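You operate a simulated robot arm through the tools that you are given. There is no shell and no other tool. Be economical: measure what you need, move in short steps, check, and stop when the job is done.

The job below is to be done with a simulated two-armed robot. You get a single attempt, and the scene is never put back.

Task
Take the small saddles carton and put it on the top of the end table. Put the orange sensor on the grey table top away on the upper shelf of the parts cabinet. Put the stubby roller on the green tag. Take the silver film roll and put it in the large carton. Take the pink carton and leave it on top of the mesh pouch on the grey table top. Turn the brake knob to 0. Take the silver fork bracket and put it on the top of the parts cabinet. Pick up the black roller from the top of the end table with one hand, pass it to the other hand and put it on the green mat by the head cradle. Do these in any order.

It is judged by the outcome, as a careful person would: the job done as asked, and still so three seconds after it is handed in. It fails if anything else is knocked over, pushed out of place, dropped, spilled or broken.

Robot
Two 7-joint arms with two-finger parallel grippers on one trunk, on a base that drives. Base frame: it is fixed to the floor where the robot stands at the start and does not move with it; the origin is under the middle of the robot, x ahead of it, y to its left, z up; the surface under the hand at the start is at about z = 0.78. Lengths are in m, angles in rad, forces in N, time in s.
The left shoulder is at the start at [0.05, 0.187, 1.11], the right one opposite. With the tool pointing down near the work surface each hand reaches from about 0.1 to 0.66 m from the robot's upright axis, wherever it stands, measured 20 degrees to its own side. Places, roughly: black roller (3x3x12 cm) [-1.6, -0.6, 0.9]; brake knob [-1.7, 1.2, 0.9]; green mat by the head cradle [-1.8, -4.4, 0.8]; green tag [0.75, 0.25, 0.75]; large carton (34x27x17 cm) [0.5, 1.7, 0.8]; mesh pouch (13x19x4 cm) [0.6, -0.3, 0.8]; orange sensor (4x3x3 cm) [0.5, 0.3, 0.8]; pink carton [-1.5, 1.25, 0.75]; silver film roll (6x11x7 cm) [-1.5, 0.9, 0.8]; silver fork bracket (8x5x4 cm) [-2.4, -1.1, 0.9]; small saddles carton [0.5, 0, 0.75]; stubby roller (3x3x3 cm) [0.6, 0.5, 0.8]; top of the end table [-1.7, -0.6, 0.8]; top of the parts cabinet [-3, 1.2, 0.8]; upper shelf of the parts cabinet [-2.6, 1.1, 0.5]. Payload 3.43 kg a hand.
The TCP of each hand is the grasp point between the finger pads, 0.03 m short of the fingertips. In the tool frame z runs along the fingers and y along their closing line. Largest opening 0.094 m; finger width 0.028, thickness 0.01; the body of the gripper, 0.05 by 0.096 m, starts 0.055 m behind the TCP.
Orientation is told as [roll, pitch, yaw] about the base's x, y, z axes, in that order, counted from this pose: with the fingers straight down and closing along the base's y, the tool's x points along the base's -x, its y along +y and its z along -z.

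Tools
- The arms move only by the tool servo_tool. It takes "left_rows", "right_rows" or both (then of equal length, played together; a hand with none holds still); each is a list of rows, each a list of 7 numbers: the opening, from 0 (shut) to 1 (fully open), then the shift along the tool's x, y, z in units of 100 mm (1.0 is 100 mm), then the turn, a rotation vector about the tool's x, y, z in units of 60 degrees (1.0 is 60 degrees). In form: [[claw, dx, dy, dz, ax, ay, az], ...]. A call has 1 to 10 rows; each row is the pose to reach, as a shift and turn from the pose commanded when the call began, along the tool's axes at that moment. A call with a number of a shift or a turn outside -1 to 1 is refused whole. Each row takes 0.2 s and may step no farther than 0.05 m and 0.15 rad from the row before; otherwise, or with a gripper value out of range, the whole call is refused. Where a pose cannot be reached the arm comes as near as it can. A force on the tool above 40 N (or 10 N above the force at the start of the call, whichever is more), or a blocked arm, ends the call early, and 0.2 s more pass. Each finger travels about 0.153 m/s and halts on what it meets, pressing with about 22 N; the grip force reading is that of the motor and also rises with nothing between the fingers. The clock runs only during rows and for 0.2 s after the last one: add rows that repeat a pose to give the fingers time. It gives the time, the measured TCP pose, the force on the tool (base axes), the opening and the grip force at its end, in the units of the frame above (readings bear some noise), with the torque about the TCP (base axes, N m) and any sound that the robot's microphone picked up, and new pictures: "show" is both (left out), scene, wrist or none (wrist: the cameras of the hands that moved).
- Cameras (640 x 400 px; columns grow to the right, rows downward): "scene" is now at [0.1307, 0.024, 1.2607]; the picture's right is [0.26, -0.96, 0.00], its down [-0.65, -0.18, -0.74] and it looks along [0.71, 0.19, -0.67] (base axes); focal length 262 px, centre (320, 200). "left" rides on the left gripper at [0.076, -0.014, -0.102] in its tool frame; the picture's right is [0.18, 0.98, 0.00], its down [-0.75, 0.14, -0.64] and it looks along [-0.63, 0.12, 0.77] (tool axes); focal length 243 px, centre (320, 200). "right" rides on the right gripper at [0.076, 0.014, -0.103] in its tool frame; the picture's right is [-0.18, 0.98, 0.00], its down [-0.75, -0.14, -0.64] and it looks along [-0.63, -0.12, 0.77] (tool axes); focal length 243 px, centre (320, 200). There is no depth. A picture from a camera that has moved, and an enlarged one, comes with that camera's place and axes in the base frame and with its lens. The place of the scene camera against the robot may be out by one fixed shift of up to 0.012 m in any direction.
- raise_lower(by): slides the trunk up (or, below 0, down) by that many m; the arms and the scene camera ride with it, the base frame stays. It gives what a move gives, with no picture.
- roll_base(legs): drives the robot by 1 to 6 legs, each [ahead, left, turn to the left] in m, m and rad, along the robot's own axes; the way and the turn of a leg run together, so that a leg with both is an arc; at most 1.5 m and 3.142 rad a leg. The arms and the cameras ride along, it lands a little off, and it stops where it bumps. It gives what a move gives, and a new picture of the scene camera.
- head_to(pan, tilt): turns the head with the scene camera to pan (to the left, within 1.396 rad either way) and tilt (down, from -0.506 to 1.204), counted from straight ahead of the robot. It gives what a move gives, and a new picture of the scene camera.
- zoom(camera, box): a new picture of the part [left, top, right, bottom] of that camera's present view, enlarged. It takes no simulated time.
- finish_job(): hands the job in; it is judged then, once.

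Go step by step. Nothing tells you exact positions but the pictures and the camera data: compare them with the known pose of the tool, close in by small moves and look again before you grip or let go. The budget is 483 turns and 360 pictures, counting those below and the enlarged ones. Unless the task says otherwise, let go and move clear before handing in, and close with one line.

The tools are called after "Request:" as a command line: name --argument value ..., lists and objects as JSON in quotes. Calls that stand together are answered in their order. servo_tool: Moves the arms, as the interface text tells. Its arguments: {"type":"object","properties":{"left_rows":{"type":"array","items":{"type":"array","items":{"type":"number"}}},"right_rows":{"type":"array","items":{"type":"array","items":{"type":"number"}}},"show":{"type":"string","enum":["both","scene","wrist","none"]}},"required":[]} The other tools are called the same way: raise_lower (by) slides the trunk up or down; roll_base (legs) drives the base; head_to (pan, tilt) turns the head that bears the scene camera; zoom (camera, box) takes an enlarged picture of a part of a camera's view; finish_job () hands the job in.

At the start:

```text
time_s: 0.0
left_ee_pos: [0.459, 0.3038, 1.0218]
left_tool_rot: [0.001, 0.0, 0.001]
left_wrist_force: [0.1, -1.0, 0.0]
left_torque: [0.03, 0.0, -0.01]
left_opening: 0.0944
left_finger_force: 0.2
right_ee_pos: [0.4514, -0.1174, 1.0629]
right_tool_rot: [0.0, -0.001, 0.0]
right_wrist_force: [1.0, -0.9, -0.6]
right_torque: [-0.02, -0.01, 0.0]
right_opening: 0.0941
right_finger_force: 0.1
trunk travel left (down, up): [-0.325, 0.107]
robot x, y, heading: [-0.0003, 0.0011, 0.001]
head pan, tilt: [0.267, 0.74]
```

scene: 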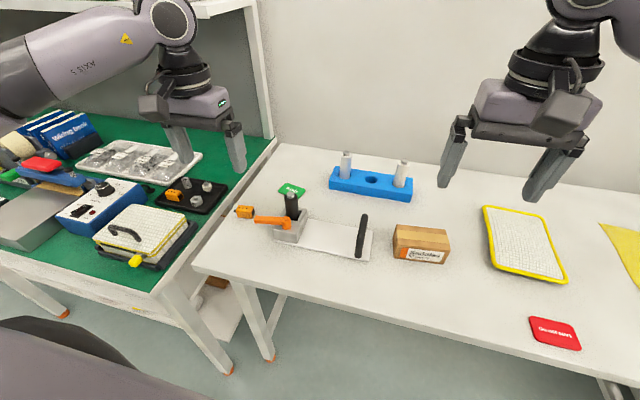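
right: 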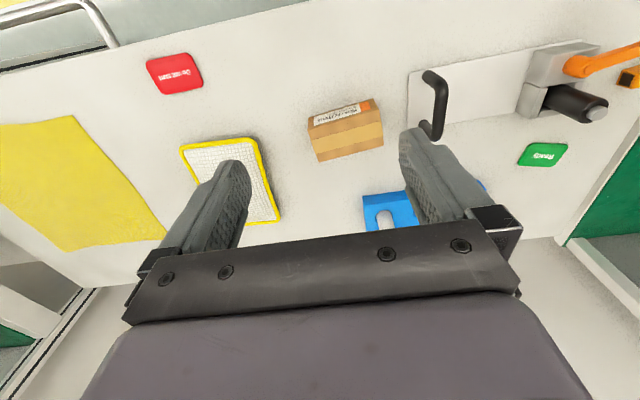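
left: 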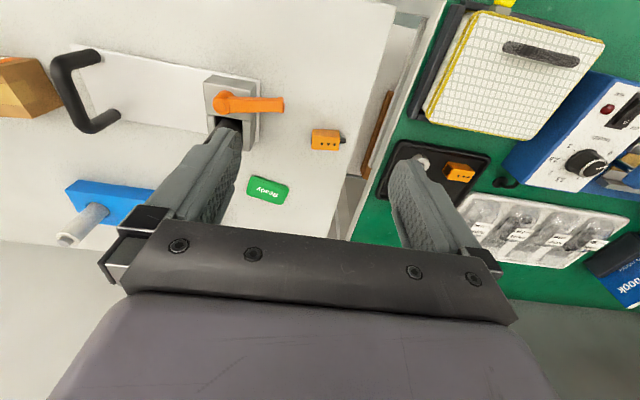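

I see the grey table ahead with the carton, the sensor, the tag and the pouch, and a green bench on the left. I'll enlarge the pictures to identify the small objects.

Request:
zoom --camera "scene" --box '[140, 140, 320, 260]'

Request:
zoom --camera "scene" --box '[320, 150, 620, 350]'

Request:
zoom --camera "left" --box '[370, 100, 530, 220]'

```text
3.33 times, centred on (230, 200) of scene
camera zoom: at [0.1307, 0.024, 1.2607], right [0.26, -0.96, 0.0], down [-0.65, -0.18, -0.74], along [0.71, 0.19, -0.67], focal length 872 px, centre (620, 200)
```

zoom: 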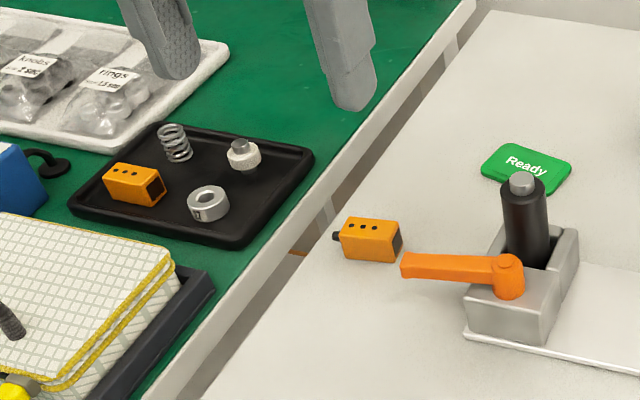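

```text
2.00 times, centred on (470, 250) of scene
camera zoom: at [0.1307, 0.024, 1.2607], right [0.26, -0.96, 0.0], down [-0.65, -0.18, -0.74], along [0.71, 0.19, -0.67], focal length 523 px, centre (20, 100)
```

zoom: 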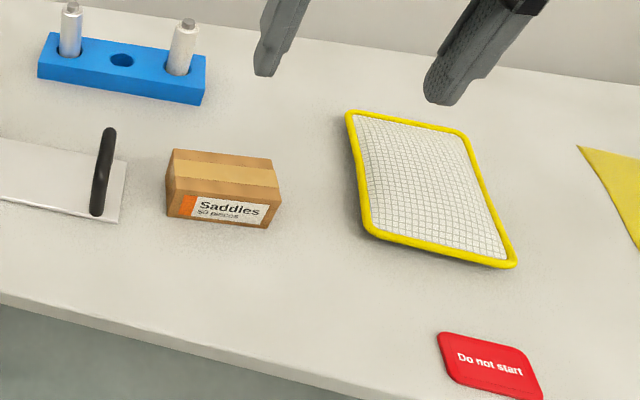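

```text
3.33 times, centred on (450, 160) of left
camera zoom: at [0.3839, 0.2893, 1.1236], right [-0.19, 0.98, 0.0], down [0.75, 0.14, 0.64], along [0.63, 0.12, -0.77], focal length 809 px, centre (-113, 333)
```

zoom: 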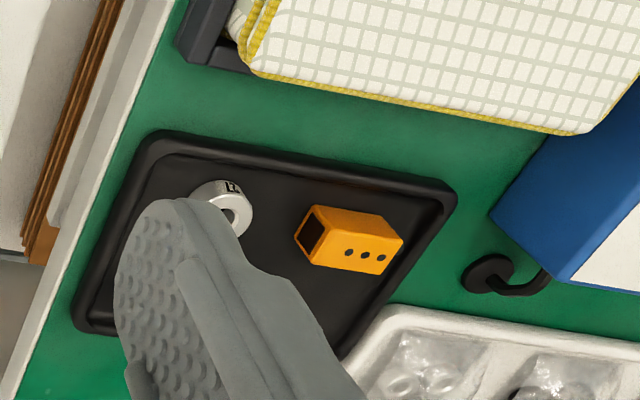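

The stubby roller (white with a metal stub) is on the black tray at about [0.59, 0.47, 0.80], and the sensor on the grey table is at about [0.535, 0.327]. I'll look round the room with the head first.

Request:
head_to --pan 1.39 --tilt 0.5

Request:
head_to --pan -1.39 --tilt 0.4

Request:
head_to --pan 0.4 --tilt 0.85

```text
time_s: 1.4
left_ee_pos: [0.4599, 0.3039, 1.0204]
left_tool_rot: [0.0, 0.001, 0.002]
left_wrist_force: [-0.4, 1.2, -0.3]
left_torque: [0.0, 0.01, -0.04]
left_opening: 0.0938
left_finger_force: 0.2
right_ee_pos: [0.4502, -0.1164, 1.0636]
right_tool_rot: [-0.002, -0.001, 0.0]
right_wrist_force: [0.2, 0.0, 0.2]
right_torque: [0.03, 0.01, 0.01]
right_opening: 0.0942
right_finger_force: 0.2
trunk travel left (down, up): [-0.325, 0.107]
robot x, y, heading: [0.0009, -0.0015, 0.001]
head pan, tilt: [1.389, 0.499]
camera scene: at [0.0668, 0.0916, 1.2817], right [0.98, -0.18, 0.0], down [-0.09, -0.47, -0.88], along [0.16, 0.86, -0.48], focal length 262 px, centre (320, 200)
```

scene: 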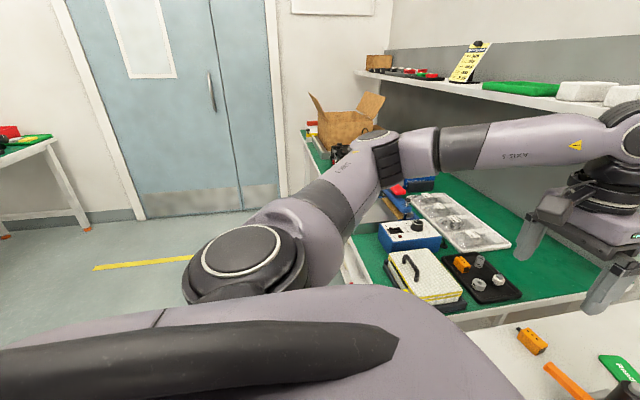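

```text
time_s: 3.8
left_ee_pos: [0.4593, 0.3037, 1.021]
left_tool_rot: [-0.001, -0.001, 0.001]
left_wrist_force: [0.0, -0.5, 0.0]
left_torque: [0.04, 0.01, 0.0]
left_opening: 0.094
left_finger_force: 0.1
right_ee_pos: [0.4509, -0.1161, 1.0639]
right_tool_rot: [0.0, 0.0, 0.0]
right_wrist_force: [-0.4, -0.3, 0.2]
right_torque: [-0.05, 0.02, 0.03]
right_opening: 0.0942
right_finger_force: 0.1
trunk travel left (down, up): [-0.325, 0.107]
robot x, y, heading: [-0.0017, -0.0001, -0.001]
head pan, tilt: [-1.389, 0.4]
camera scene: at [0.0671, -0.089, 1.2909], right [-0.98, -0.18, 0.0], down [-0.07, 0.38, -0.92], along [0.17, -0.91, -0.39], focal length 262 px, centre (320, 200)
```

scene: 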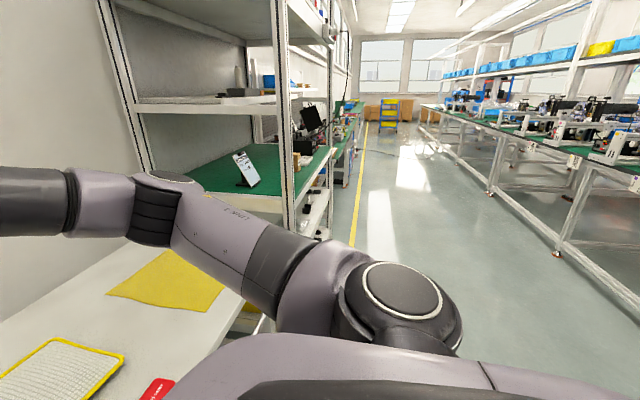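

```text
time_s: 5.6
left_ee_pos: [0.4601, 0.3035, 1.0209]
left_tool_rot: [0.0, -0.001, 0.001]
left_wrist_force: [0.0, 0.8, -0.2]
left_torque: [0.01, 0.02, 0.01]
left_opening: 0.094
left_finger_force: 0.1
right_ee_pos: [0.4506, -0.1169, 1.0638]
right_tool_rot: [0.0, -0.001, 0.0]
right_wrist_force: [0.4, 0.0, 1.2]
right_torque: [0.04, -0.03, -0.02]
right_opening: 0.094
right_finger_force: 0.0
trunk travel left (down, up): [-0.325, 0.107]
robot x, y, heading: [0.0002, -0.0009, -0.004]
head pan, tilt: [0.4, 0.85]
camera scene: at [0.1223, 0.0325, 1.2518], right [0.39, -0.92, 0.0], down [-0.69, -0.29, -0.66], along [0.61, 0.26, -0.75], focal length 262 px, centre (320, 200)
```

scene: 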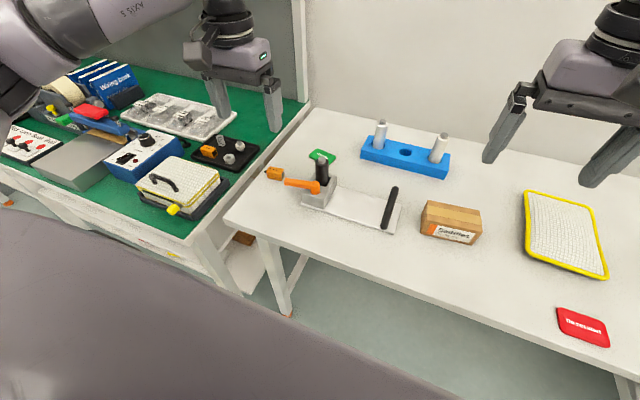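

The room matches the rough list. The tag is at about [0.656, 0.248] and the roller is a bit beyond reach, so I'll move slightly ahead and left.

Request:
roll_base --legs '[[0.0, 0.1, 0], [0.1, 0, 0]]'

```text
time_s: 7.9
left_ee_pos: [0.5638, 0.4004, 1.0205]
left_tool_rot: [0.0, 0.0, -0.003]
left_wrist_force: [-0.4, -0.1, 0.6]
left_torque: [-0.01, 0.01, 0.02]
left_opening: 0.094
left_finger_force: 0.0
right_ee_pos: [0.5522, -0.0202, 1.0628]
right_tool_rot: [-0.001, -0.002, -0.003]
right_wrist_force: [0.7, 0.0, 0.2]
right_torque: [-0.01, 0.02, 0.0]
right_opening: 0.0939
right_finger_force: 0.2
trunk travel left (down, up): [-0.325, 0.107]
robot x, y, heading: [0.1066, 0.0997, -0.007]
head pan, tilt: [0.4, 0.85]
camera scene: at [0.2251, 0.1311, 1.2516], right [0.39, -0.92, 0.0], down [-0.69, -0.29, -0.66], along [0.61, 0.25, -0.75], focal length 262 px, centre (320, 200)
```

scene: 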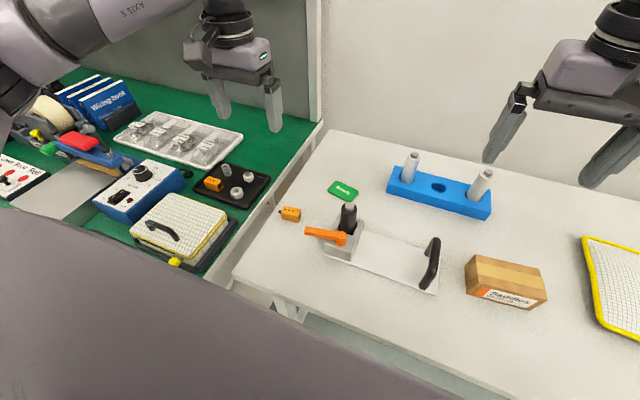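

The drive landed without a bump. I'll now move the left hand above the stubby roller.

Request:
servo_tool --left_rows '[[0.55, -0.14, 0.36, 0.1, 0, 0, 0], [0.55, -0.27, 0.72, 0.3, 0, 0, 0], [0.55, -0.27, 0.72, 0.7, 0, 0, 0], [0.55, -0.27, 0.72, 0.9, 0, 0, 0], [0.55, -0.27, 0.72, 0.9, 0, 0, 0]]'

```text
time_s: 9.1
left_ee_pos: [0.5899, 0.4719, 0.929]
left_tool_rot: [-0.001, 0.0, -0.005]
left_wrist_force: [0.0, -0.5, 0.2]
left_torque: [0.02, 0.01, 0.05]
left_opening: 0.0518
left_finger_force: 0.0
right_ee_pos: [0.5512, -0.0191, 1.0634]
right_tool_rot: [0.001, 0.0, -0.002]
right_wrist_force: [0.1, 0.6, 0.1]
right_torque: [0.0, 0.02, -0.01]
right_opening: 0.0937
right_finger_force: 0.0
trunk travel left (down, up): [-0.325, 0.107]
robot x, y, heading: [0.1029, 0.0998, 0.0]
head pan, tilt: [0.4, 0.85]
camera scene: at [0.2244, 0.1311, 1.2518], right [0.39, -0.92, 0.0], down [-0.69, -0.29, -0.66], along [0.61, 0.25, -0.75], focal length 262 px, centre (320, 200)
camera left: at [0.5136, 0.4579, 1.0321], right [-0.18, 0.98, 0.0], down [0.75, 0.14, 0.64], along [0.63, 0.12, -0.77], focal length 243 px, centre (320, 200)
```

scene: 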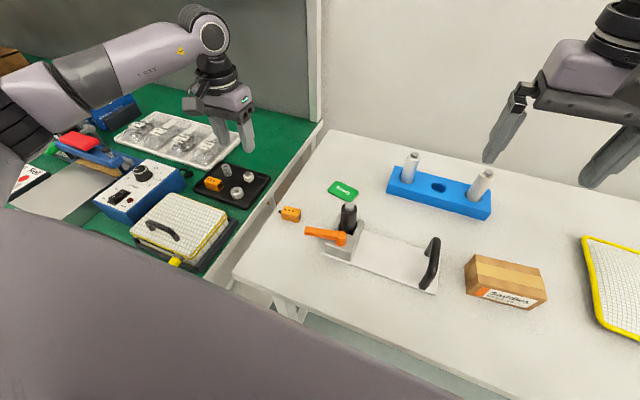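
left: 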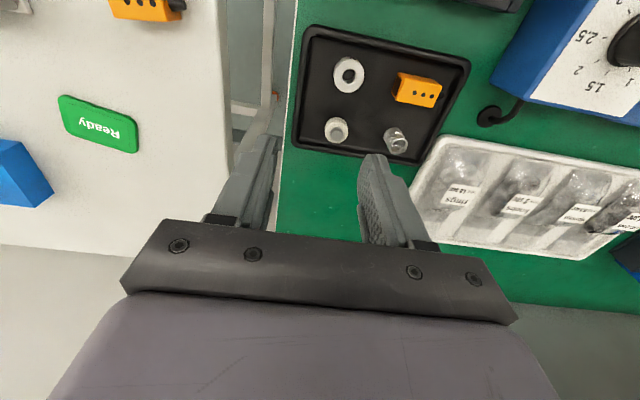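

Triangulating with both cameras puts the green bench a little lower than the table, and the roller at about [0.625, 0.502, 0.765]. I'll move over that point, lower a little and look again.

Request:
servo_tool --left_rows '[[0.55, -0.35, 0.3, 0, 0, 0, 0], [0.55, -0.35, 0.3, 0.45, 0, 0, 0], [0.55, -0.35, 0.3, 0.6, 0, 0, 0], [0.55, -0.35, 0.3, 0.6, 0, 0, 0]]'

```text
time_s: 10.1
left_ee_pos: [0.6272, 0.4974, 0.8722]
left_tool_rot: [0.001, -0.002, -0.004]
left_wrist_force: [0.5, -0.3, -0.6]
left_torque: [0.04, 0.0, -0.01]
left_opening: 0.0517
left_finger_force: 0.0
right_ee_pos: [0.5519, -0.0198, 1.0632]
right_tool_rot: [0.0, 0.0, -0.003]
right_wrist_force: [0.5, -0.5, 0.0]
right_torque: [-0.02, -0.01, 0.0]
right_opening: 0.094
right_finger_force: 0.1
trunk travel left (down, up): [-0.325, 0.107]
robot x, y, heading: [0.1022, 0.0954, -0.002]
head pan, tilt: [0.4, 0.85]
camera scene: at [0.2244, 0.1311, 1.2517], right [0.39, -0.92, 0.0], down [-0.69, -0.29, -0.66], along [0.61, 0.25, -0.75], focal length 262 px, centre (320, 200)
camera left: at [0.5508, 0.4848, 0.9754], right [-0.18, 0.98, 0.0], down [0.75, 0.14, 0.64], along [0.63, 0.12, -0.77], focal length 243 px, centre (320, 200)
```

scene: 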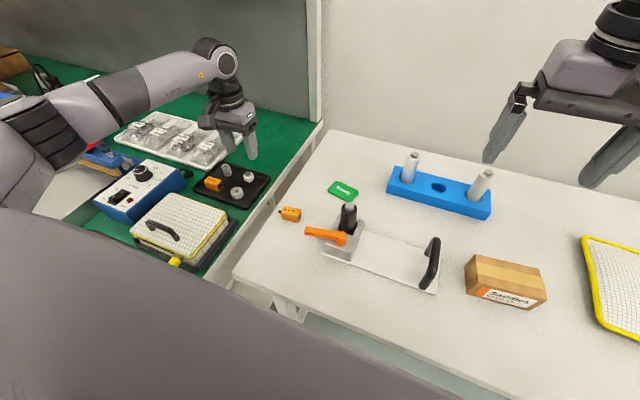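
left: 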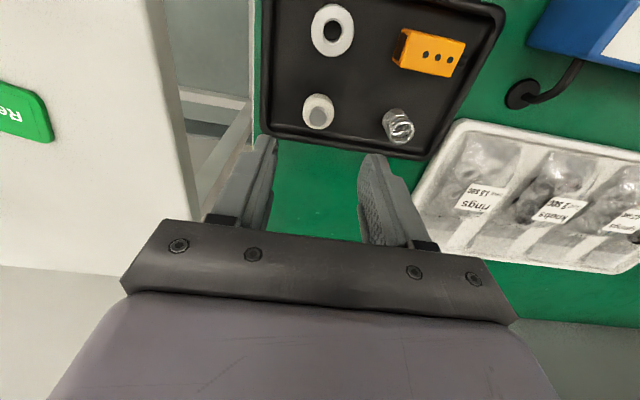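

The roller now fixes at about [0.622, 0.498]. I'll descend over it.

Request:
servo_tool --left_rows '[[0.55, 0.05, 0.0, 0.35, 0, 0, 0], [0.55, 0.05, 0.0, 0.65, 0, 0, 0], [0.55, 0.05, 0.0, 0.72, 0, 0, 0], [0.55, 0.05, 0.0, 0.72, 0, 0, 0]]'

Request:
zoom --camera "scene" --box '[180, 120, 300, 200]'

```text
time_s: 11.1
left_ee_pos: [0.6216, 0.5015, 0.799]
left_tool_rot: [0.0, -0.001, -0.002]
left_wrist_force: [0.4, 0.3, -0.4]
left_torque: [0.0, -0.04, -0.03]
left_opening: 0.0517
left_finger_force: 0.1
right_ee_pos: [0.5523, -0.0196, 1.0638]
right_tool_rot: [-0.002, -0.001, -0.003]
right_wrist_force: [-0.9, 0.3, -0.3]
right_torque: [0.05, -0.01, 0.0]
right_opening: 0.0941
right_finger_force: 0.0
trunk travel left (down, up): [-0.325, 0.107]
robot x, y, heading: [0.0993, 0.1003, -0.001]
head pan, tilt: [0.4, 0.85]
camera scene: at [0.2244, 0.1311, 1.2517], right [0.39, -0.92, 0.0], down [-0.69, -0.29, -0.66], along [0.61, 0.25, -0.75], focal length 262 px, centre (320, 200)
camera left: at [0.545, 0.487, 0.902], right [-0.18, 0.98, 0.0], down [0.75, 0.14, 0.64], along [0.63, 0.12, -0.77], focal length 243 px, centre (320, 200)
```

scene: 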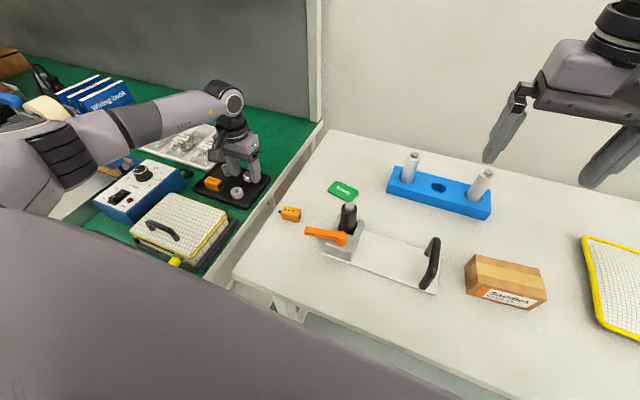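
left: 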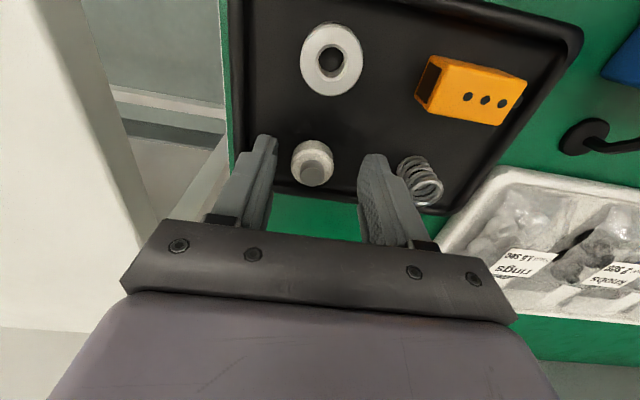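

```text
5.00 times, centred on (240, 160) of scene
camera zoom: at [0.2244, 0.1311, 1.2517], right [0.39, -0.92, 0.0], down [-0.69, -0.29, -0.66], along [0.61, 0.25, -0.75], focal length 1308 px, centre (720, 400)
```

zoom: 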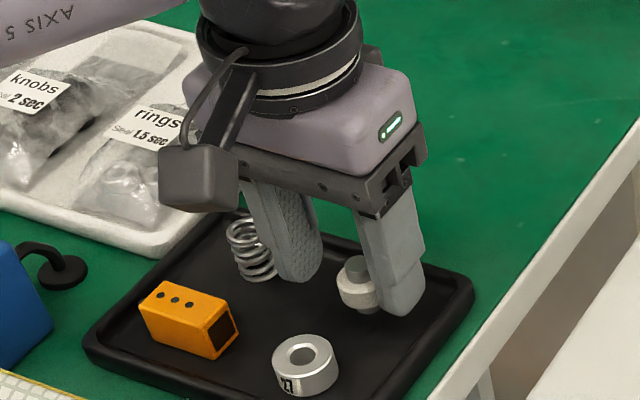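

The roller sits between the fingers at about x = 0.628. I'll shift a few mm ahead, lower a little more and close.

Request:
servo_tool --left_rows '[[0.55, -0.06, -0.03, 0.0, 0, 0, 0], [0.55, -0.06, -0.03, 0.1, 0, 0, 0], [0.55, -0.06, -0.03, 0.13, 0, 0, 0], [0.1, -0.06, -0.03, 0.13, 0, 0, 0], [0.1, -0.06, -0.03, 0.13, 0, 0, 0], [0.1, -0.06, -0.03, 0.13, 0, 0, 0]]'

Request:
zoom --camera "scene" --box '[180, 120, 300, 200]'

```text
time_s: 12.5
left_ee_pos: [0.6271, 0.5001, 0.786]
left_tool_rot: [0.0, -0.002, -0.001]
left_wrist_force: [2.7, 1.5, 9.6]
left_torque: [0.06, 0.08, -0.1]
left_opening: 0.0243
left_finger_force: 22.4
right_ee_pos: [0.5519, -0.0196, 1.063]
right_tool_rot: [-0.002, 0.0, -0.005]
right_wrist_force: [-0.4, -0.2, -0.5]
right_torque: [0.01, 0.02, 0.01]
right_opening: 0.0938
right_finger_force: 0.0
trunk travel left (down, up): [-0.325, 0.107]
robot x, y, heading: [0.0967, 0.1001, 0.0]
head pan, tilt: [0.4, 0.85]
camera scene: at [0.2237, 0.1306, 1.2519], right [0.39, -0.92, 0.0], down [-0.69, -0.29, -0.66], along [0.61, 0.25, -0.75], focal length 262 px, centre (320, 200)
camera left: at [0.5505, 0.4859, 0.8898], right [-0.18, 0.98, 0.0], down [0.75, 0.14, 0.64], along [0.63, 0.12, -0.77], focal length 243 px, centre (320, 200)
```

scene: 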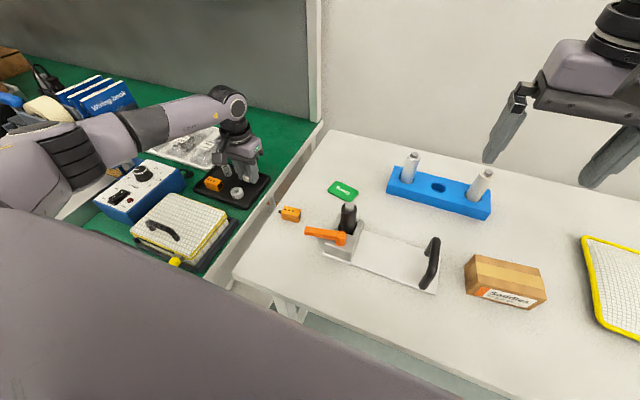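
left: 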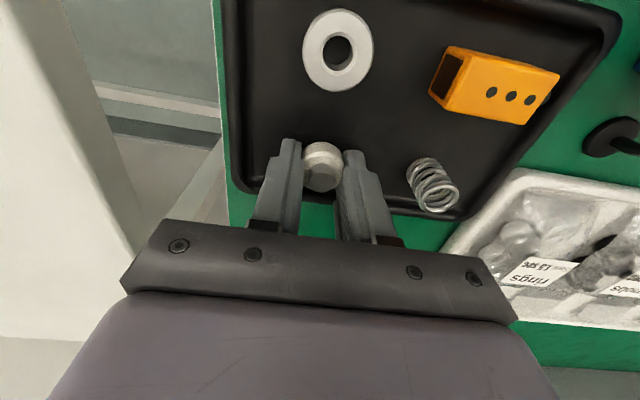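

```text
5.00 times, centred on (240, 160) of scene
camera zoom: at [0.2237, 0.1306, 1.2519], right [0.39, -0.92, 0.0], down [-0.69, -0.29, -0.66], along [0.61, 0.25, -0.75], focal length 1308 px, centre (720, 400)
```

zoom: 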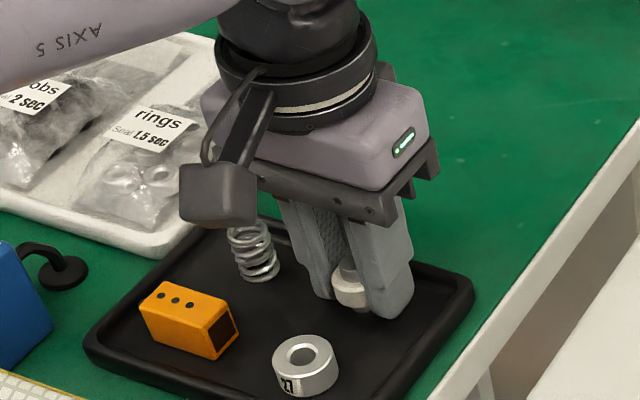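

The grip is a few mm off the roller's centre, so I'll open, shift back and grip again before lifting.

Request:
servo_tool --left_rows '[[0.5, 0, 0.0, 0.0, 0, 0, 0], [0.5, 0.06, 0, -0.02, 0, 0, 0], [0.5, 0.06, 0, -0.02, 0, 0, 0], [0.1, 0.06, 0, -0.02, 0, 0, 0], [0.1, 0.06, 0, -0.02, 0, 0, 0], [0.1, 0.06, 0, -0.02, 0, 0, 0]]'

Request:
servo_tool --left_rows '[[0.1, 0, 0.0, -0.3, 0, 0, 0], [0.1, 0, 0, -0.7, 0, 0, 0], [0.1, 0, 0, -1.0, 0, 0, 0], [0.1, 0, 0, -1.0, 0, 0, 0]]'

Request:
zoom --camera "scene" --box '[180, 120, 300, 200]'

```text
time_s: 13.9
left_ee_pos: [0.6206, 0.4985, 0.7874]
left_tool_rot: [0.001, -0.002, -0.004]
left_wrist_force: [0.6, 0.8, -0.6]
left_torque: [0.03, 0.0, 0.0]
left_opening: 0.0242
left_finger_force: 21.8
right_ee_pos: [0.5519, -0.0189, 1.0641]
right_tool_rot: [-0.002, 0.0, -0.004]
right_wrist_force: [-0.3, 0.8, -0.2]
right_torque: [0.0, -0.02, -0.03]
right_opening: 0.0938
right_finger_force: 0.0
trunk travel left (down, up): [-0.325, 0.107]
robot x, y, heading: [0.1005, 0.1044, -0.001]
head pan, tilt: [0.4, 0.85]
camera scene: at [0.2244, 0.1311, 1.2517], right [0.39, -0.92, 0.0], down [-0.69, -0.29, -0.66], along [0.61, 0.25, -0.75], focal length 262 px, centre (320, 200)
camera left: at [0.544, 0.4851, 0.8911], right [-0.18, 0.98, 0.0], down [0.75, 0.14, 0.64], along [0.63, 0.12, -0.77], focal length 243 px, centre (320, 200)
```

scene: 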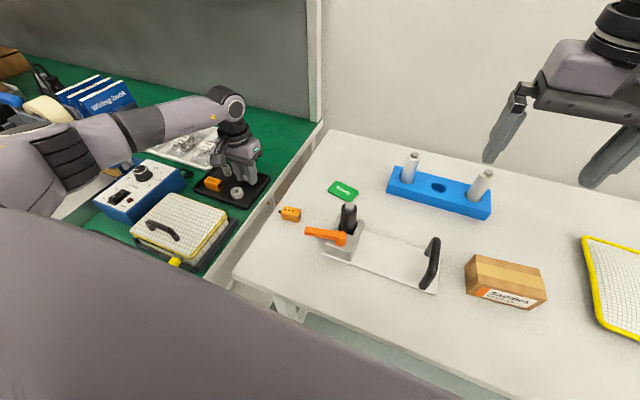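
left: 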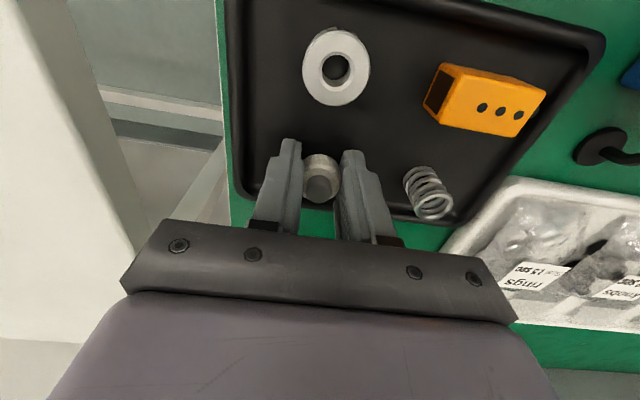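

```text
time_s: 14.9
left_ee_pos: [0.6187, 0.4974, 0.8894]
left_tool_rot: [0.0, -0.001, -0.004]
left_wrist_force: [-1.3, 0.2, -0.7]
left_torque: [-0.02, 0.03, 0.03]
left_opening: 0.0244
left_finger_force: 22.1
right_ee_pos: [0.5517, -0.0186, 1.0632]
right_tool_rot: [0.0, -0.001, -0.006]
right_wrist_force: [-0.7, -0.6, -0.4]
right_torque: [-0.02, -0.02, 0.03]
right_opening: 0.094
right_finger_force: 0.0
trunk travel left (down, up): [-0.325, 0.107]
robot x, y, heading: [0.1023, 0.0986, -0.003]
head pan, tilt: [0.4, 0.85]
camera scene: at [0.2244, 0.1311, 1.2517], right [0.39, -0.92, 0.0], down [-0.69, -0.29, -0.66], along [0.61, 0.25, -0.75], focal length 262 px, centre (320, 200)
camera left: at [0.5419, 0.4843, 0.993], right [-0.18, 0.98, 0.0], down [0.75, 0.14, 0.64], along [0.63, 0.12, -0.77], focal length 243 px, centre (320, 200)
```

scene: 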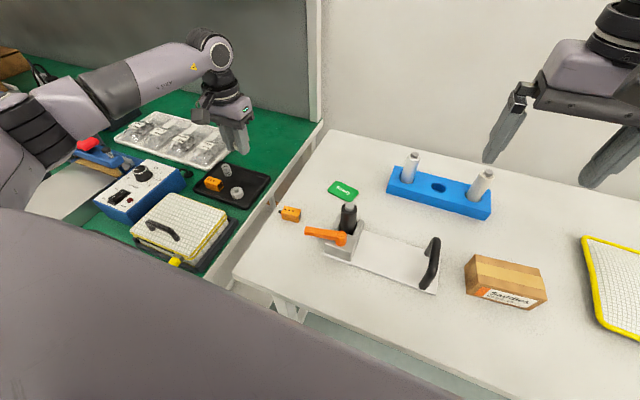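
left: 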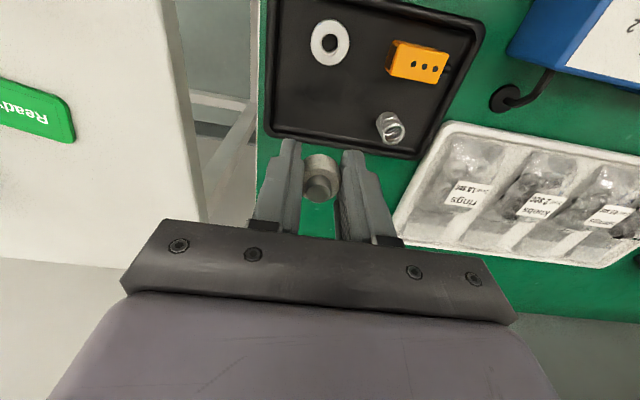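

```text
5.00 times, centred on (240, 160) of scene
camera zoom: at [0.2244, 0.1311, 1.2517], right [0.39, -0.92, 0.0], down [-0.69, -0.29, -0.66], along [0.61, 0.25, -0.75], focal length 1308 px, centre (720, 400)
```

zoom: 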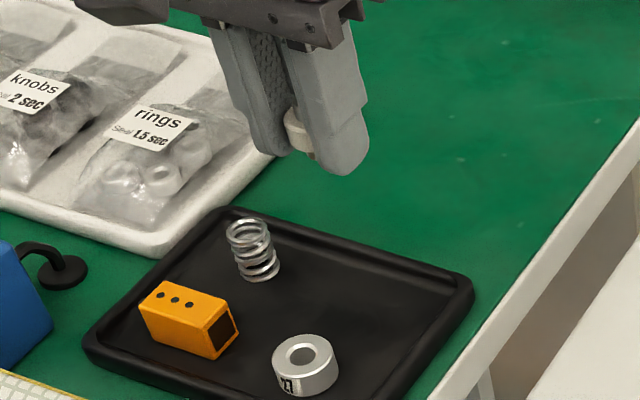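

The roller is gripped and lifted, with its bottom about level with the fingertips. I'll carry it to the tag at about [0.658, 0.248], turning the hand a little so its camera clears the fixture.

Request:
servo_tool --left_rows '[[0.1, -0.1, -0.45, -0.1, 0, 0, 0], [0.1, -0.25, -0.9, -0.1, 0, 0, 0], [0.1, -0.38, -1.0, -0.1, 0, 0, 0]]' --show "none"

Request:
servo_tool --left_rows '[[0.1, 0, -0.4, 0, 0, 0, 0.14], [0.1, 0, -0.8, 0, 0, 0, 0.28], [0.1, 0, -1.0, 0, 0, 0, 0.42], [0.1, 0, -1.0, 0, 0, 0, 0.55], [0.1, 0, -1.0, 0, 0, 0, 0.55]]'

```text
time_s: 15.7
left_ee_pos: [0.6571, 0.3999, 0.9009]
left_tool_rot: [0.0, 0.0, -0.002]
left_wrist_force: [-0.6, 0.0, 0.5]
left_torque: [0.01, -0.03, -0.01]
left_opening: 0.0245
left_finger_force: 22.0
right_ee_pos: [0.553, -0.0197, 1.0632]
right_tool_rot: [0.0, 0.0, -0.002]
right_wrist_force: [0.5, 0.3, -1.1]
right_torque: [-0.02, 0.0, 0.01]
right_opening: 0.094
right_finger_force: 0.0
trunk travel left (down, up): [-0.325, 0.107]
robot x, y, heading: [0.0989, 0.0981, -0.004]
head pan, tilt: [0.4, 0.85]
```

```text
time_s: 16.9
left_ee_pos: [0.657, 0.2983, 0.8989]
left_tool_rot: [0.0, 0.0, -0.579]
left_wrist_force: [0.1, 0.8, 0.0]
left_torque: [-0.01, 0.02, -0.02]
left_opening: 0.0241
left_finger_force: 22.3
right_ee_pos: [0.5536, -0.019, 1.0637]
right_tool_rot: [-0.002, 0.001, -0.003]
right_wrist_force: [0.0, 0.5, 0.0]
right_torque: [-0.01, -0.03, 0.03]
right_opening: 0.0941
right_finger_force: 0.0
trunk travel left (down, up): [-0.325, 0.107]
robot x, y, heading: [0.1035, 0.1012, 0.001]
head pan, tilt: [0.4, 0.85]
camera scene: at [0.2245, 0.1312, 1.2517], right [0.39, -0.92, 0.0], down [-0.69, -0.29, -0.66], along [0.61, 0.25, -0.75], focal length 262 px, centre (320, 200)
camera left: at [0.5859, 0.3283, 1.0017], right [0.38, 0.92, 0.0], down [0.71, -0.29, 0.64], along [0.59, -0.25, -0.77], focal length 243 px, centre (320, 200)
```

scene: 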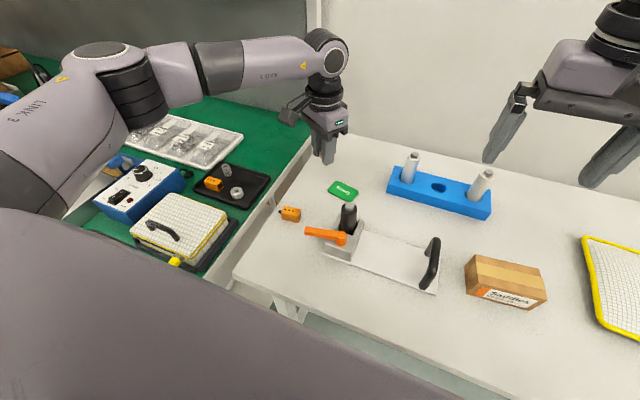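
left: 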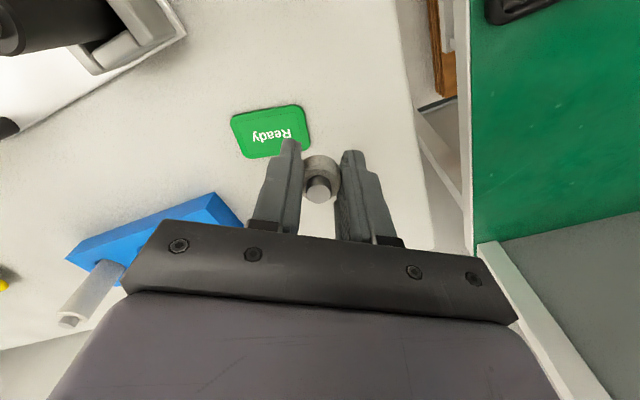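

The tag is confirmed at about [0.659, 0.247]. I'll move above it and lower most of the way.

Request:
servo_tool --left_rows '[[0.1, -0.15, -0.22, 0, 0, 0, 0], [0.1, -0.29, -0.43, 0, 0, 0, 0], [0.1, -0.29, -0.43, 0.4, 0, 0, 0], [0.1, -0.29, -0.43, 0.75, 0, 0, 0], [0.1, -0.29, -0.43, 0.75, 0, 0, 0]]'

Request:
zoom --camera "scene" --box '[285, 130, 405, 210]'

```text
time_s: 18.1
left_ee_pos: [0.657, 0.2493, 0.8223]
left_tool_rot: [0.001, 0.001, -0.58]
left_wrist_force: [0.3, -0.3, 0.2]
left_torque: [-0.03, 0.0, 0.03]
left_opening: 0.0241
left_finger_force: 22.3
right_ee_pos: [0.5521, -0.02, 1.0635]
right_tool_rot: [0.0, 0.0, -0.004]
right_wrist_force: [0.0, 0.2, -0.4]
right_torque: [-0.02, 0.01, -0.04]
right_opening: 0.0939
right_finger_force: 0.0
trunk travel left (down, up): [-0.325, 0.107]
robot x, y, heading: [0.1011, 0.0989, 0.001]
head pan, tilt: [0.4, 0.85]
camera scene: at [0.2243, 0.1311, 1.2518], right [0.39, -0.92, 0.0], down [-0.69, -0.29, -0.66], along [0.61, 0.25, -0.75], focal length 262 px, centre (320, 200)
camera left: at [0.5855, 0.2794, 0.9258], right [0.38, 0.92, 0.0], down [0.71, -0.29, 0.64], along [0.59, -0.25, -0.77], focal length 243 px, centre (320, 200)
```

scene: 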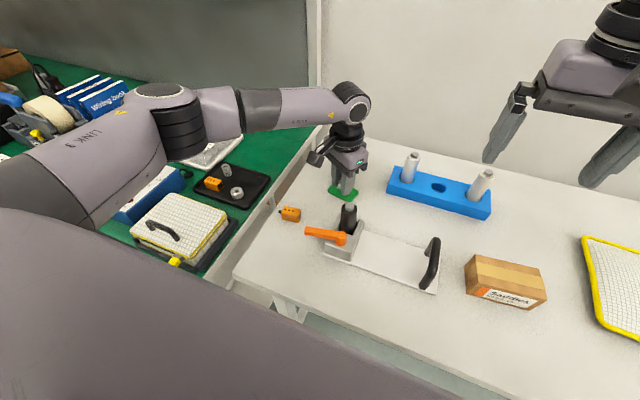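
left: 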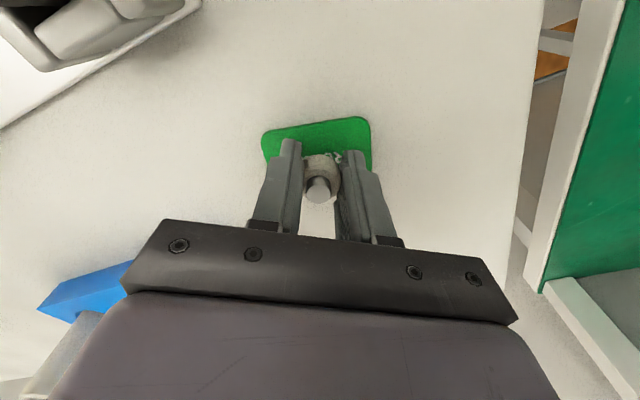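

```text
5.00 times, centred on (345, 170) of scene
camera zoom: at [0.2243, 0.1311, 1.2518], right [0.39, -0.92, 0.0], down [-0.69, -0.29, -0.66], along [0.61, 0.25, -0.75], focal length 1308 px, centre (195, 350)
```

zoom: 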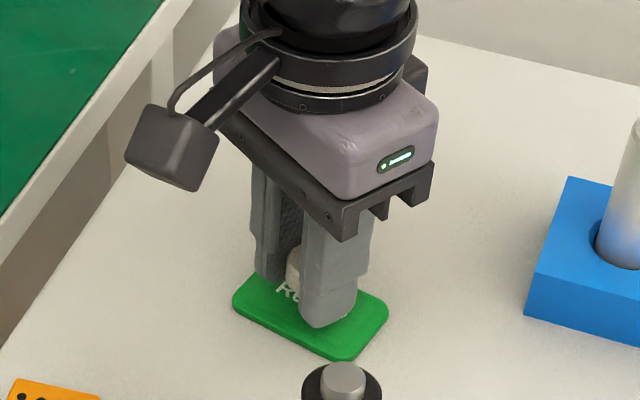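

The roller is over the tag; I'll lower it in small steps until the force shows contact.

Request:
servo_tool --left_rows '[[0.1, 0, 0, 0.05, 0, 0, 0], [0.1, 0, 0, 0.08, 0, 0, 0], [0.1, 0, 0, 0.08, 0, 0, 0]]' --show "none"

Request:
servo_tool --left_rows '[[0.1, 0, 0, 0.03, 0, 0, 0], [0.1, 0, 0, 0.03, 0, 0, 0]]' --show "none"

Request:
zoom --camera "scene" --box '[285, 130, 405, 210]'

```text
time_s: 18.9
left_ee_pos: [0.6571, 0.2494, 0.8159]
left_tool_rot: [-0.001, -0.001, -0.58]
left_wrist_force: [-1.2, 0.6, -0.4]
left_torque: [0.0, 0.03, -0.02]
left_opening: 0.0243
left_finger_force: 22.0
right_ee_pos: [0.5531, -0.0196, 1.0635]
right_tool_rot: [0.0, 0.0, -0.003]
right_wrist_force: [-0.1, -0.6, -0.4]
right_torque: [0.04, 0.02, 0.0]
right_opening: 0.0939
right_finger_force: 0.1
trunk travel left (down, up): [-0.325, 0.107]
robot x, y, heading: [0.1009, 0.0991, -0.005]
head pan, tilt: [0.4, 0.85]
```

```text
time_s: 19.5
left_ee_pos: [0.6574, 0.2491, 0.8144]
left_tool_rot: [0.001, 0.0, -0.579]
left_wrist_force: [-1.6, 2.0, 8.5]
left_torque: [0.05, -0.03, -0.02]
left_opening: 0.0241
left_finger_force: 21.5
right_ee_pos: [0.5512, -0.0193, 1.0638]
right_tool_rot: [-0.001, 0.0, -0.002]
right_wrist_force: [0.0, 0.4, -0.1]
right_torque: [0.01, -0.02, 0.01]
right_opening: 0.0943
right_finger_force: 0.0
trunk travel left (down, up): [-0.325, 0.107]
robot x, y, heading: [0.102, 0.1015, -0.003]
head pan, tilt: [0.4, 0.85]
```

```text
5.00 times, centred on (345, 170) of scene
camera zoom: at [0.2236, 0.1311, 1.252], right [0.39, -0.92, 0.0], down [-0.69, -0.29, -0.66], along [0.61, 0.25, -0.75], focal length 1308 px, centre (195, 350)
```

zoom: 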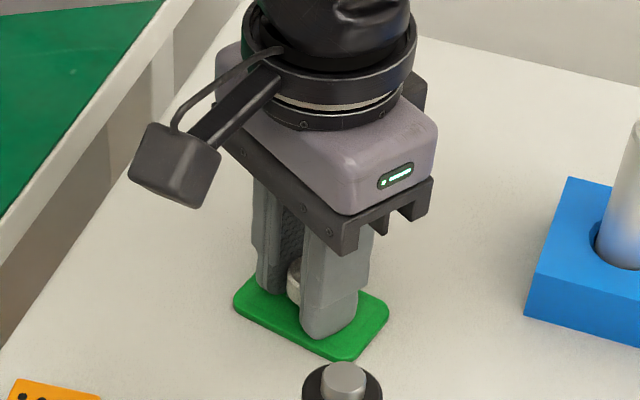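

The roller is in contact on the tag. I'll open and withdraw upward.

Request:
servo_tool --left_rows '[[0.35, 0, 0, -0.01, 0, 0, 0], [0.5, 0, 0, -0.01, 0, 0, 0], [0.5, 0, 0, -0.2, 0, 0, 0], [0.5, 0, 0, -0.6, 0, 0, 0], [0.5, 0, 0, -1.0, 0, 0, 0]]'

Request:
zoom --camera "scene" --box '[285, 130, 405, 210]'

```text
time_s: 20.7
left_ee_pos: [0.6568, 0.2483, 0.9112]
left_tool_rot: [0.002, 0.002, -0.578]
left_wrist_force: [-0.3, 0.4, -0.7]
left_torque: [0.01, -0.02, 0.01]
left_opening: 0.0468
left_finger_force: 0.1
right_ee_pos: [0.5526, -0.0187, 1.0638]
right_tool_rot: [0.0, 0.0, -0.003]
right_wrist_force: [0.3, -0.4, 0.5]
right_torque: [-0.03, -0.02, 0.0]
right_opening: 0.094
right_finger_force: 0.0
trunk travel left (down, up): [-0.325, 0.107]
robot x, y, heading: [0.102, 0.0968, -0.009]
head pan, tilt: [0.4, 0.85]
camera scene: at [0.2241, 0.131, 1.2517], right [0.39, -0.92, 0.0], down [-0.69, -0.29, -0.66], along [0.61, 0.25, -0.75], focal length 262 px, centre (320, 200)
camera left: at [0.5856, 0.2783, 1.0147], right [0.38, 0.92, 0.0], down [0.71, -0.29, 0.64], along [0.59, -0.25, -0.77], focal length 243 px, centre (320, 200)
```

scene: 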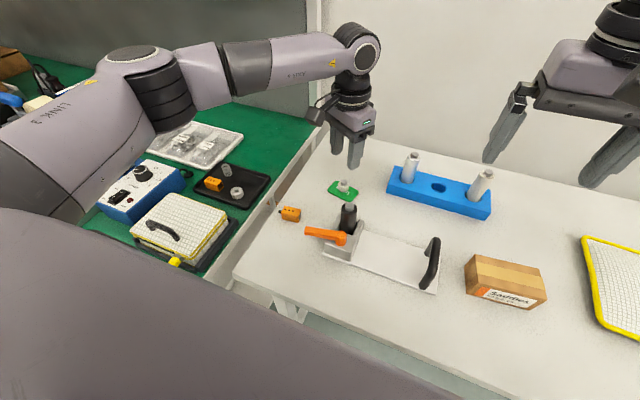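
left: 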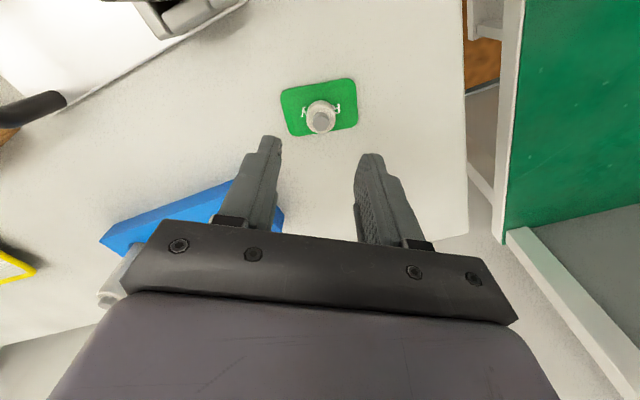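

```text
5.00 times, centred on (345, 170) of scene
camera zoom: at [0.2241, 0.131, 1.2517], right [0.39, -0.92, 0.0], down [-0.69, -0.29, -0.66], along [0.61, 0.25, -0.75], focal length 1308 px, centre (195, 350)
```

zoom: 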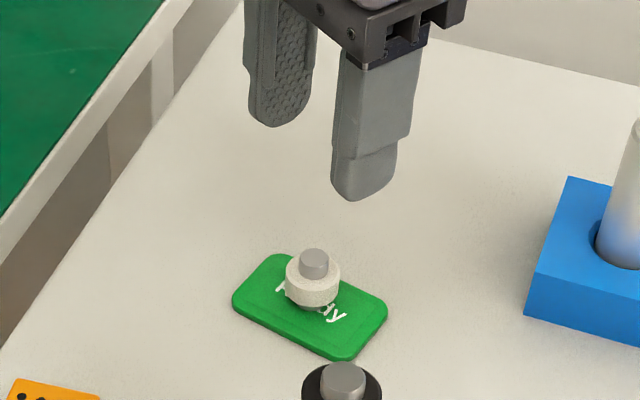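

The stubby roller stands on the tag, so that part is done. Next is the saddles carton at about [0.54, -0.096] with the right hand, turned about 90° to close across its short side.

Request:
servo_tool --left_rows '[[0.5, 0, 0, -0.4, 0, 0, -0.14], [0.5, 0.3, 0.0, -0.7, 0, 0, -0.28], [0.5, 0.5, 0.2, -0.9, 0, 0, -0.42], [0.5, 0.7, 0.3, -1.0, 0, 0, -0.55], [0.5, 0.9, 0.4, -1, 0, 0, -0.55], [0.5, 0.9, 0.4, -1, 0, 0, -0.55], [0.5, 0.9, 0.4, -1, 0, 0, -0.55]]' --right_rows '[[1, 0.12, -0.25, 0, 0, 0, -0.14], [1, 0.12, -0.5, 0.1, 0, 0, -0.28], [1, 0.12, -0.76, 0.3, 0, 0, -0.42], [1, 0.12, -0.76, 0.5, 0, 0, -0.56], [1, 0.12, -0.76, 0.5, 0, 0, -0.7], [1, 0.12, -0.76, 0.5, 0, 0, -0.84], [1, 0.12, -0.76, 0.5, 0, 0, -0.98]]' --show "none"

Request:
servo_tool --right_rows '[[1, 0, 0, 0, 0, 0, -0.14], [1, 0, 0, 0.1, 0, 0, -0.28], [1, 0, 0, 0.2, 0, 0, -0.42], [1, 0, 0, 0.2, 0, 0, -0.52], [1, 0, 0, 0.2, 0, 0, -0.52]]'

```text
time_s: 22.3
left_ee_pos: [0.6035, 0.3316, 1.0104]
left_tool_rot: [0.0, 0.0, -0.003]
left_wrist_force: [-0.7, -0.1, 0.8]
left_torque: [0.0, 0.01, 0.03]
left_opening: 0.0471
left_finger_force: 0.0
right_ee_pos: [0.5388, -0.0953, 1.0131]
right_tool_rot: [-0.001, 0.0, 0.927]
right_wrist_force: [0.7, 0.7, 0.3]
right_torque: [-0.02, -0.01, 0.02]
right_opening: 0.0941
right_finger_force: 0.1
right hand out of reach, approached as far as the arm can: row 7
trunk travel left (down, up): [-0.325, 0.107]
robot x, y, heading: [0.1021, 0.101, -0.011]
head pan, tilt: [0.4, 0.85]
```

```text
time_s: 23.5
left_ee_pos: [0.604, 0.3316, 1.0095]
left_tool_rot: [-0.001, 0.001, -0.003]
left_wrist_force: [0.7, -0.4, 0.0]
left_torque: [0.0, -0.01, 0.01]
left_opening: 0.047
left_finger_force: 0.1
right_ee_pos: [0.4673, -0.0781, 0.9579]
right_tool_rot: [-0.116, -0.013, 1.242]
right_wrist_force: [-1.0, 0.7, -0.8]
right_torque: [-0.01, 0.0, 0.0]
right_opening: 0.094
right_finger_force: 0.1
right hand out of reach, approached as far as the arm can: row 1, 2, 3, 4, 5
trunk travel left (down, up): [-0.325, 0.107]
robot x, y, heading: [0.1035, 0.0978, -0.006]
head pan, tilt: [0.4, 0.85]
camera scene: at [0.225, 0.1316, 1.2516], right [0.39, -0.92, 0.0], down [-0.69, -0.29, -0.66], along [0.61, 0.25, -0.75], focal length 262 px, centre (320, 200)
camera right: at [0.4172, -0.1433, 1.0571], right [-0.86, 0.49, -0.11], down [0.3, 0.68, 0.66], along [0.4, 0.54, -0.74], focal length 243 px, centre (320, 200)
```

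scene: 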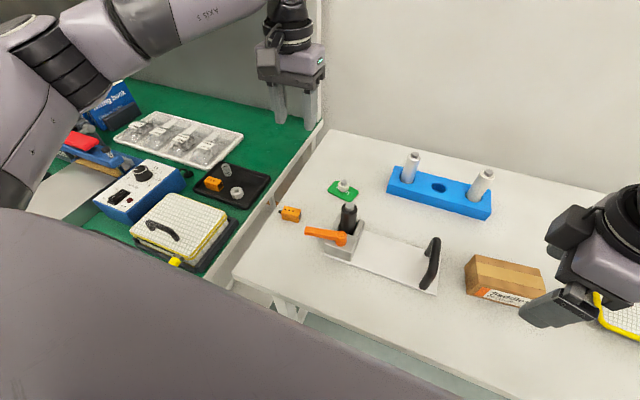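
right: 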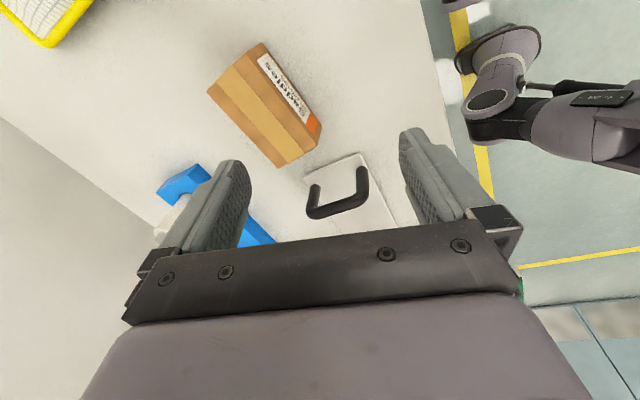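

That direction runs into the arm's limit, so I'll turn the other way.

Request:
servo_tool --right_rows '[[1, 0, 0, -0.2, 0, 0, 0.14], [1, 0, 0, -0.2, 0, 0, 0.28], [1, 0, 0, -0.2, 0, 0, 0.42], [1, 0, 0, -0.2, 0, 0, 0.56], [1, 0, 0, -0.2, 0, 0, 0.7], [1, 0, 0, -0.2, 0, 0, 0.84], [1, 0, 0, -0.2, 0, 0, 0.98]]' --show "none"

Request:
servo_tool --right_rows '[[1, 0, 0, 0, 0, 0, 0.14], [1, 0, 0, 0, 0, 0, 0.28], [1, 0, 0, 0, 0, 0, 0.42], [1, 0, 0, 0, 0, 0, 0.56], [1, 0, 0, 0, 0, 0, 0.7], [1, 0, 0, 0, 0, 0, 0.84], [1, 0, 0, 0, 0, 0, 0.98]]' --show "none"

Request:
servo_tool --right_rows '[[1, 0, 0, 0, 0, 0, 0.14], [1, 0, 0, 0, 0, 0, 0.28], [1, 0, 0, 0, 0, 0, 0.42], [1, 0, 0, 0, 0, 0, 0.56], [1, 0, 0, 0, 0, 0, 0.7], [1, 0, 0, 0, 0, 0, 0.84], [1, 0, 0, 0, 0, 0, 0.84]]'

```text
time_s: 25.1
left_ee_pos: [0.6023, 0.3323, 1.0103]
left_tool_rot: [-0.001, 0.001, -0.004]
left_wrist_force: [-0.2, -0.2, 0.9]
left_torque: [0.0, -0.02, -0.04]
left_opening: 0.0468
left_finger_force: 0.0
right_ee_pos: [0.4608, -0.0804, 0.9808]
right_tool_rot: [-0.049, -0.107, 0.213]
right_wrist_force: [0.5, -0.1, -1.3]
right_torque: [0.03, -0.01, -0.02]
right_opening: 0.0938
right_finger_force: 0.1
trunk travel left (down, up): [-0.325, 0.107]
robot x, y, heading: [0.1023, 0.0996, -0.002]
head pan, tilt: [0.4, 0.85]
```

```text
time_s: 26.7
left_ee_pos: [0.6023, 0.3314, 1.0101]
left_tool_rot: [0.0, 0.0, -0.005]
left_wrist_force: [0.1, -0.1, -0.4]
left_torque: [-0.01, -0.01, -0.04]
left_opening: 0.0469
left_finger_force: 0.0
right_ee_pos: [0.4607, -0.0793, 0.9801]
right_tool_rot: [0.069, -0.097, -0.816]
right_wrist_force: [0.3, 0.4, -0.5]
right_torque: [-0.02, -0.03, -0.01]
right_opening: 0.0939
right_finger_force: 0.1
trunk travel left (down, up): [-0.325, 0.107]
robot x, y, heading: [0.1017, 0.1017, 0.002]
head pan, tilt: [0.4, 0.85]
```

```text
time_s: 28.3
left_ee_pos: [0.6035, 0.3318, 1.0099]
left_tool_rot: [0.0, -0.001, -0.005]
left_wrist_force: [0.3, -0.7, -0.2]
left_torque: [-0.01, 0.0, -0.02]
left_opening: 0.0469
left_finger_force: 0.1
right_ee_pos: [0.4611, -0.0795, 0.9822]
right_tool_rot: [0.12, -0.009, -1.693]
right_wrist_force: [0.5, -0.4, -0.3]
right_torque: [0.03, -0.01, -0.01]
right_opening: 0.0938
right_finger_force: 0.1
trunk travel left (down, up): [-0.325, 0.107]
robot x, y, heading: [0.1002, 0.099, -0.008]
head pan, tilt: [0.4, 0.85]
camera scene: at [0.2244, 0.1311, 1.2517], right [0.39, -0.92, 0.0], down [-0.69, -0.29, -0.66], along [0.61, 0.25, -0.75], focal length 262 px, centre (320, 200)
camera right: at [0.4726, -0.0023, 1.0843], right [0.95, -0.3, 0.12], down [-0.31, -0.72, 0.63], along [-0.1, -0.63, -0.77], focal length 243 px, centre (320, 200)
```

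scene: 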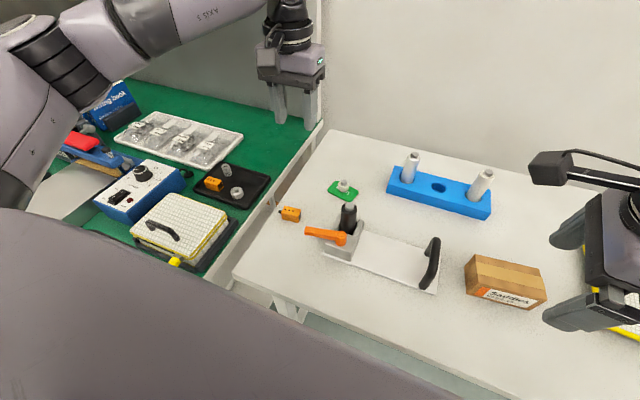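
right: 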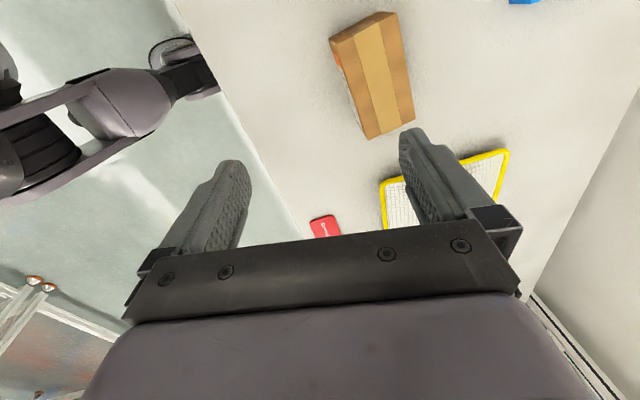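

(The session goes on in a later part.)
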